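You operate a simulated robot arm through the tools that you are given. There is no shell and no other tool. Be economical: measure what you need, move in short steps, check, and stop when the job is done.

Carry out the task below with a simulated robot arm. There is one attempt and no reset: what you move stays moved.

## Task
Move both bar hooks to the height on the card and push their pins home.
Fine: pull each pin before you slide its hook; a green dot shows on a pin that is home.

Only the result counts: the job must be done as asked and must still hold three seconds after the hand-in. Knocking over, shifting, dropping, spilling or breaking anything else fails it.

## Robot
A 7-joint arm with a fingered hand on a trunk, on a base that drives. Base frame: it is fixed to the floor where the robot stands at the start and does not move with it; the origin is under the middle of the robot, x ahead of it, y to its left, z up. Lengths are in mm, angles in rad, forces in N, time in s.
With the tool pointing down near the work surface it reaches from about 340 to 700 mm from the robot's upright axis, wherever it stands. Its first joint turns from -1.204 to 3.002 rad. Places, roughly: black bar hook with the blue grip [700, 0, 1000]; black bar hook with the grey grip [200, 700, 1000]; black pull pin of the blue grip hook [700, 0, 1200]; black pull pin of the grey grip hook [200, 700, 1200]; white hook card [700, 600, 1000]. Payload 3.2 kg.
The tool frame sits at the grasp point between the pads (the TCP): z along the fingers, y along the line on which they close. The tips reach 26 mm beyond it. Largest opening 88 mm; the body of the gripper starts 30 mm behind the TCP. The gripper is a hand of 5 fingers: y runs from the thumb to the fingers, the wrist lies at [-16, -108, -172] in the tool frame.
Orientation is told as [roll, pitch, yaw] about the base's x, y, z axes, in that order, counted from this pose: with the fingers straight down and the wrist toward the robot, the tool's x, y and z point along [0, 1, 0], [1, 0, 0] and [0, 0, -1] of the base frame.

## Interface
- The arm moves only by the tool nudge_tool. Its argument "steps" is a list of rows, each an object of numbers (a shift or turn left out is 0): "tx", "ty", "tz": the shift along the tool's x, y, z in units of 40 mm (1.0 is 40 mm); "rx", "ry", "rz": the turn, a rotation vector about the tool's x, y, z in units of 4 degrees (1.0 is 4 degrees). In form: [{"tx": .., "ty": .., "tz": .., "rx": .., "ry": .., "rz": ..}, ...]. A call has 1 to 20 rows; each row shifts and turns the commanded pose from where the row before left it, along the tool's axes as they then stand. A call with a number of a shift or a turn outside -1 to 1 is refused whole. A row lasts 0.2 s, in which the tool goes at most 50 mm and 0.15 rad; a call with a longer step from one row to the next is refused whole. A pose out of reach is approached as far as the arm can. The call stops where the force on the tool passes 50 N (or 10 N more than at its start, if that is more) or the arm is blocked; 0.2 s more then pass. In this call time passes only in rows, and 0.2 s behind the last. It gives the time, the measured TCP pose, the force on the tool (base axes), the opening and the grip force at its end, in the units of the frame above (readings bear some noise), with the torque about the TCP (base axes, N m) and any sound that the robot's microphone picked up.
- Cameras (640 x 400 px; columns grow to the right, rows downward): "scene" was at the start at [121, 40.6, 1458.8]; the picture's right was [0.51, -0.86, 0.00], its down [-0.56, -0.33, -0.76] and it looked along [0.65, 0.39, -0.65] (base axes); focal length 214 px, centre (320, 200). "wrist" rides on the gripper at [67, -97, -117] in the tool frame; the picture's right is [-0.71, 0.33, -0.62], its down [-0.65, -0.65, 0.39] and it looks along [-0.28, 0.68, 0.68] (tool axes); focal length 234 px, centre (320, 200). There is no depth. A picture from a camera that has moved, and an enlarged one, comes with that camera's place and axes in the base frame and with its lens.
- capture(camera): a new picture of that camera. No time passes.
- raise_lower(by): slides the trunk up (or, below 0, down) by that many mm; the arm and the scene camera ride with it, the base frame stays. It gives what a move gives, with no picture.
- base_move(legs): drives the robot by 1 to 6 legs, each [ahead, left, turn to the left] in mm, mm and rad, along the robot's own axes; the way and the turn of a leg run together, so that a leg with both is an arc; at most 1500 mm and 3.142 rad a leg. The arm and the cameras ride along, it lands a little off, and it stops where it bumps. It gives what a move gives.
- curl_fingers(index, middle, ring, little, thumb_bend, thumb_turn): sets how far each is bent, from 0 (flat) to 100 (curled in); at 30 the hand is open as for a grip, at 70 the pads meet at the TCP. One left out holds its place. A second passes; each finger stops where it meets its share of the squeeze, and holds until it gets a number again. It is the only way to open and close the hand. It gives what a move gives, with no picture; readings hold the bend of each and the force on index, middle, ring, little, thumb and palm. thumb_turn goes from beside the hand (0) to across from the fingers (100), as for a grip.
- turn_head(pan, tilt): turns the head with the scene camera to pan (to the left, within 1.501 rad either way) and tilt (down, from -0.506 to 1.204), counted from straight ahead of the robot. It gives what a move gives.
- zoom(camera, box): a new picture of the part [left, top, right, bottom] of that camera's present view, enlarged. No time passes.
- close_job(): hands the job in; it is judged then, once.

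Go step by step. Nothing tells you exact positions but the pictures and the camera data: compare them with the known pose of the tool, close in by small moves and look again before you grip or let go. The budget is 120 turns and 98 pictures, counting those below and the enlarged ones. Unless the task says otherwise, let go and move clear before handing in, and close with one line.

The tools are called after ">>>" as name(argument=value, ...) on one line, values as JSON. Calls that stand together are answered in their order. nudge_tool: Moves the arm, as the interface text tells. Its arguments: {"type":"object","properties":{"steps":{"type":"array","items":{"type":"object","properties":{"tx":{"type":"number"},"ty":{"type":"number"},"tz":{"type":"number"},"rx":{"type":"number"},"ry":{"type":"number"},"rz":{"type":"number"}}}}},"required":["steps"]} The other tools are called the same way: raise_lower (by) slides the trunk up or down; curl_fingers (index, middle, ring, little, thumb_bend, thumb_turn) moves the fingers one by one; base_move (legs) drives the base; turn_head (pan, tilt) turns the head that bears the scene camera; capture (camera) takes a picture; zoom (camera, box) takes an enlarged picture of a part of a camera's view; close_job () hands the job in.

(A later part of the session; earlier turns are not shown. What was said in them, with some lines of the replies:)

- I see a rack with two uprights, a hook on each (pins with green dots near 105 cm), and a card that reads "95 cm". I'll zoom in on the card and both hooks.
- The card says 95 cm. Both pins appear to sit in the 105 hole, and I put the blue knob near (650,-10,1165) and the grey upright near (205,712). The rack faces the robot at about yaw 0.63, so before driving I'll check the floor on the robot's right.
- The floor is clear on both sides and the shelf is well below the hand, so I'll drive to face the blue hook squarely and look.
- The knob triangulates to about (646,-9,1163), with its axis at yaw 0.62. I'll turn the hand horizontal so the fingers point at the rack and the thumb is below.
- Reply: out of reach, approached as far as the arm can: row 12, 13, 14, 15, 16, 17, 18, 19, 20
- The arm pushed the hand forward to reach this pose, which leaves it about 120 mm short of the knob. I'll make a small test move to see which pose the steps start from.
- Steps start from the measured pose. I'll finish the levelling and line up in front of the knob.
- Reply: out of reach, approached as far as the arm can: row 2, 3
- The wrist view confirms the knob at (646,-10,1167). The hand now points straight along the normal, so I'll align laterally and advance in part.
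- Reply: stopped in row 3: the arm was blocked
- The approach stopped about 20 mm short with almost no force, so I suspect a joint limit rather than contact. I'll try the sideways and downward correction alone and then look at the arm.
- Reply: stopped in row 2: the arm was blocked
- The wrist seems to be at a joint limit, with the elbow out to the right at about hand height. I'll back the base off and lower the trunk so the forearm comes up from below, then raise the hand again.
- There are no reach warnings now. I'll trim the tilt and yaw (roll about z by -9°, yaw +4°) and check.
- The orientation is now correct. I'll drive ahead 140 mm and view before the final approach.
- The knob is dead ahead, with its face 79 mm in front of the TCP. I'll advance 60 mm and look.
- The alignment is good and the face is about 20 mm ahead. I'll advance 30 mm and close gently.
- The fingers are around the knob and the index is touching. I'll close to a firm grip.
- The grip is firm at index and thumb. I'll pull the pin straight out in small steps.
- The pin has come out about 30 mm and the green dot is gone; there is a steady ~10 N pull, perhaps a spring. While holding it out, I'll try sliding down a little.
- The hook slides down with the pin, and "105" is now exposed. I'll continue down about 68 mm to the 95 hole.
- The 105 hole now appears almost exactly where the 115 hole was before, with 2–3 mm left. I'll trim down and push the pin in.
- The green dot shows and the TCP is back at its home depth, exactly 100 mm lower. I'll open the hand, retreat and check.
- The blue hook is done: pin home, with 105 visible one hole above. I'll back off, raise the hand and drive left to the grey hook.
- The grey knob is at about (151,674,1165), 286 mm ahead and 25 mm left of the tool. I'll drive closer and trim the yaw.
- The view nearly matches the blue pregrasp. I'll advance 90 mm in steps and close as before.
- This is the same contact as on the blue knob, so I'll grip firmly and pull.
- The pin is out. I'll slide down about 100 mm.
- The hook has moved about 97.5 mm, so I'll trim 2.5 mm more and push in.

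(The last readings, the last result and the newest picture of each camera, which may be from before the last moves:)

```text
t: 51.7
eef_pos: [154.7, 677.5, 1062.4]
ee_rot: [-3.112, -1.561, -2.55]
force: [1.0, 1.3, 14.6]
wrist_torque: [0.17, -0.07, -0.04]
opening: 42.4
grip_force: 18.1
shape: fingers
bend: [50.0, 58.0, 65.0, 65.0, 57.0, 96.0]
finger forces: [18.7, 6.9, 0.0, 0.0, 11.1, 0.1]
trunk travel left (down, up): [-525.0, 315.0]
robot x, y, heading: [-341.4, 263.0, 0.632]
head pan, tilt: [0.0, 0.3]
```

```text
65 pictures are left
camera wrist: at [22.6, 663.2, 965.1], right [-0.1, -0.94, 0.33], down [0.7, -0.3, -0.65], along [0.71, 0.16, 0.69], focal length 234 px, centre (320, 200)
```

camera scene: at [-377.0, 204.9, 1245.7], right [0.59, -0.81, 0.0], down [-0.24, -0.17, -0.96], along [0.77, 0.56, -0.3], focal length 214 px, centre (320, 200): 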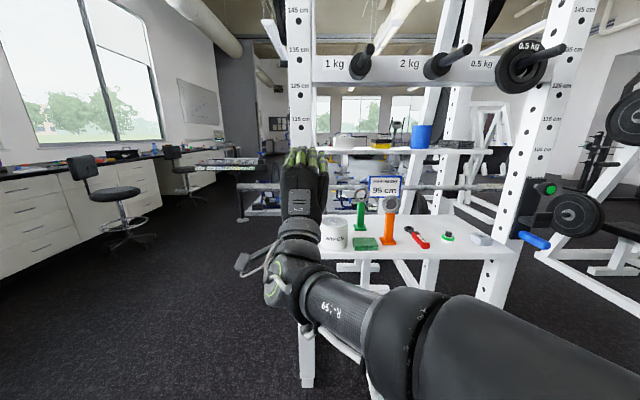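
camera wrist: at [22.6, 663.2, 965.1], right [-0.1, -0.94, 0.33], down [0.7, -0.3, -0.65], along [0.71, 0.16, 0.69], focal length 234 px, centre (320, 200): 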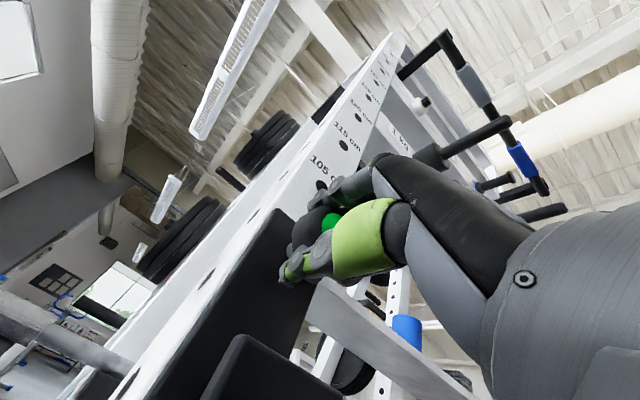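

The green dot is back. I'll release, retreat and view both hooks.

>>> curl_fingers(index=30, middle=30, ring=30, little=30, thumb_bend=30)

>>> nudge_tool(steps=[{"tz": -0.5}, {"tz": -0.8}, {"tz": -0.8}])

>>> base_move(legs=[[-250, 0, 0]])

>>> raise_lower(by=250)

>>> turn_head(pan=-0.2, tilt=0.4)

>>> capture(camera="scene")

>>> capture(camera="wrist")

```text
t: 52.7
eef_pos: [157.7, 679.6, 1059.3]
ee_rot: [-2.948, -1.567, -2.714]
force: [0.1, -0.3, -0.1]
wrist_torque: [0.0, -0.02, -0.02]
opening: 87.4
grip_force: 0.0
shape: fingers
bend: [30.0, 30.0, 30.0, 30.0, 30.0, 97.0]
finger forces: [0.2, 0.0, 0.1, 0.0, 0.0, 0.1]
trunk travel left (down, up): [-525.0, 315.0]
robot x, y, heading: [-342.1, 262.7, 0.63]
head pan, tilt: [0.0, 0.3]
```

```text
t: 53.5
eef_pos: [88.4, 628.9, 1060.4]
ee_rot: [-2.991, -1.566, -2.669]
force: [0.1, -0.2, 0.3]
wrist_torque: [0.01, 0.01, 0.0]
opening: 87.4
grip_force: 0.0
shape: fingers
bend: [30.0, 30.0, 30.0, 30.0, 30.0, 97.0]
finger forces: [0.0, 0.0, 0.1, 0.0, 0.0, 0.1]
trunk travel left (down, up): [-525.0, 315.0]
robot x, y, heading: [-340.0, 264.7, 0.632]
head pan, tilt: [0.0, 0.3]
```

```text
t: 55.3
eef_pos: [-112.7, 483.1, 1060.1]
ee_rot: [-3.006, -1.565, -2.654]
force: [0.8, 0.0, -0.4]
wrist_torque: [0.02, 0.0, 0.01]
opening: 87.5
grip_force: 0.1
shape: fingers
bend: [30.0, 30.0, 30.0, 30.0, 30.0, 97.0]
finger forces: [0.1, 0.1, 0.0, 0.0, 0.0, 0.0]
trunk travel left (down, up): [-525.0, 315.0]
robot x, y, heading: [-542.0, 115.5, 0.628]
head pan, tilt: [0.0, 0.3]
```

```text
t: 57.9
eef_pos: [-112.6, 483.3, 1309.4]
ee_rot: [-2.971, -1.564, -2.689]
force: [0.2, 0.0, 0.3]
wrist_torque: [-0.01, 0.05, -0.01]
opening: 87.6
grip_force: 0.1
shape: fingers
bend: [30.0, 30.0, 30.0, 30.0, 30.0, 97.0]
finger forces: [0.1, 0.1, 0.0, 0.1, 0.0, 0.0]
trunk travel left (down, up): [-775.0, 65.0]
robot x, y, heading: [-542.1, 115.0, 0.628]
head pan, tilt: [0.0, 0.3]
```

```text
t: 58.6
eef_pos: [-111.6, 482.7, 1310.1]
ee_rot: [-2.979, -1.566, -2.681]
force: [-1.1, -1.2, 0.2]
wrist_torque: [0.02, 0.0, -0.01]
opening: 87.7
grip_force: 0.1
shape: fingers
bend: [30.0, 30.0, 30.0, 30.0, 30.0, 97.0]
finger forces: [0.1, 0.0, 0.1, 0.0, 0.1, 0.0]
trunk travel left (down, up): [-775.0, 65.0]
robot x, y, heading: [-543.4, 115.8, 0.629]
head pan, tilt: [-0.201, 0.4]
```

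```text
64 pictures are left
camera scene: at [-420.7, 181.3, 1486.5], right [0.42, -0.91, 0.0], down [-0.35, -0.16, -0.92], along [0.84, 0.38, -0.39], focal length 214 px, centre (320, 200)
```

scene: 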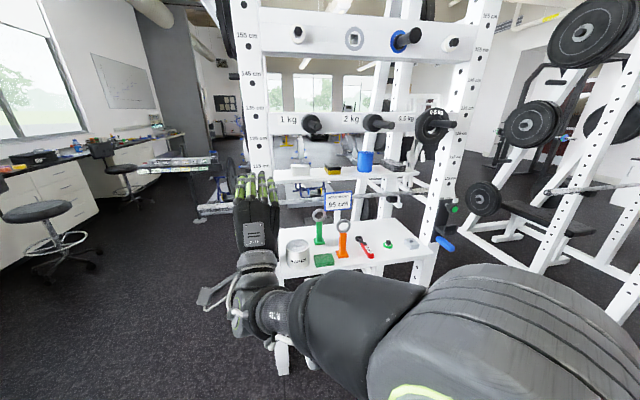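

```text
63 pictures are left
camera wrist: at [-245.0, 468.5, 1212.2], right [-0.1, -0.94, 0.33], down [0.7, -0.3, -0.65], along [0.71, 0.17, 0.68], focal length 234 px, centre (320, 200)
```

wrist: 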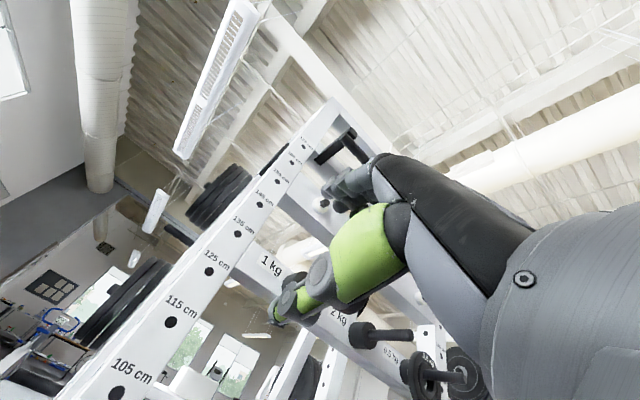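

The hand hides the grey hook. I'll slide the base right a little, staying well back, to see both pins.

>>> base_move(legs=[[0, -420, 0]])

>>> turn_head(pan=0.1, tilt=0.4)

>>> capture(camera="scene")

```text
t: 61.1
eef_pos: [126.8, 157.0, 1309.5]
ee_rot: [-2.957, -1.567, -2.705]
force: [0.3, -1.2, -0.6]
wrist_torque: [0.0, -0.03, 0.0]
opening: 87.7
grip_force: 0.0
shape: fingers
bend: [30.0, 30.0, 30.0, 30.0, 30.0, 97.0]
finger forces: [0.1, 0.1, 0.1, 0.1, 0.0, 0.0]
trunk travel left (down, up): [-775.0, 65.0]
robot x, y, heading: [-303.3, -211.3, 0.629]
head pan, tilt: [-0.201, 0.4]
```

```text
t: 61.9
eef_pos: [125.4, 155.8, 1309.9]
ee_rot: [-2.94, -1.566, -2.723]
force: [-0.5, 0.2, 0.8]
wrist_torque: [0.03, -0.01, 0.02]
opening: 87.6
grip_force: 0.0
shape: fingers
bend: [30.0, 30.0, 30.0, 30.0, 30.0, 97.0]
finger forces: [0.1, 0.1, 0.0, 0.0, 0.1, 0.0]
trunk travel left (down, up): [-775.0, 65.0]
robot x, y, heading: [-308.6, -211.4, 0.632]
head pan, tilt: [0.099, 0.4]
```

```text
62 pictures are left
camera scene: at [-198.2, -121.9, 1486.5], right [0.66, -0.75, 0.0], down [-0.29, -0.26, -0.92], along [0.69, 0.61, -0.39], focal length 214 px, centre (320, 200)
```

scene: 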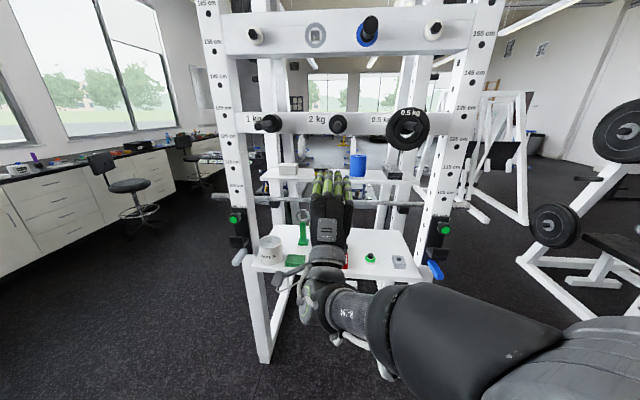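

>>> zoom(camera="scene", box=[200, 160, 280, 280])

>>> zoom(camera="scene", box=[410, 160, 490, 290])

```text
3.33 times, centred on (240, 220) of scene
camera zoom: at [-198.2, -121.9, 1486.5], right [0.66, -0.75, 0.0], down [-0.29, -0.26, -0.92], along [0.69, 0.61, -0.39], focal length 715 px, centre (587, 133)
```

zoom: 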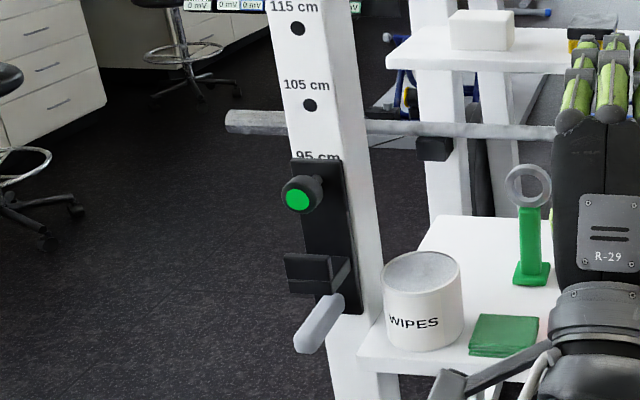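

```text
3.08 times, centred on (450, 225) of scene
camera zoom: at [-198.2, -121.9, 1486.5], right [0.66, -0.75, 0.0], down [-0.29, -0.26, -0.92], along [0.69, 0.61, -0.39], focal length 660 px, centre (-80, 123)
```

zoom: 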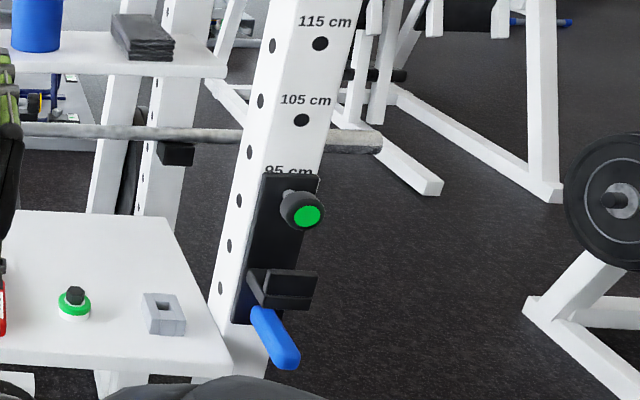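

Both hooks now sit at the 95 cm mark with green dots showing on their pins. The hand is clear and nothing else has moved, so I'm handing in.

>>> close_job()

```text
The job is handed in.
```

I moved both hooks from the 105 cm hole to the 95 cm hole and pushed their pins home. Both green dots show, nothing else looked disturbed, and the hand was clear before I handed in.
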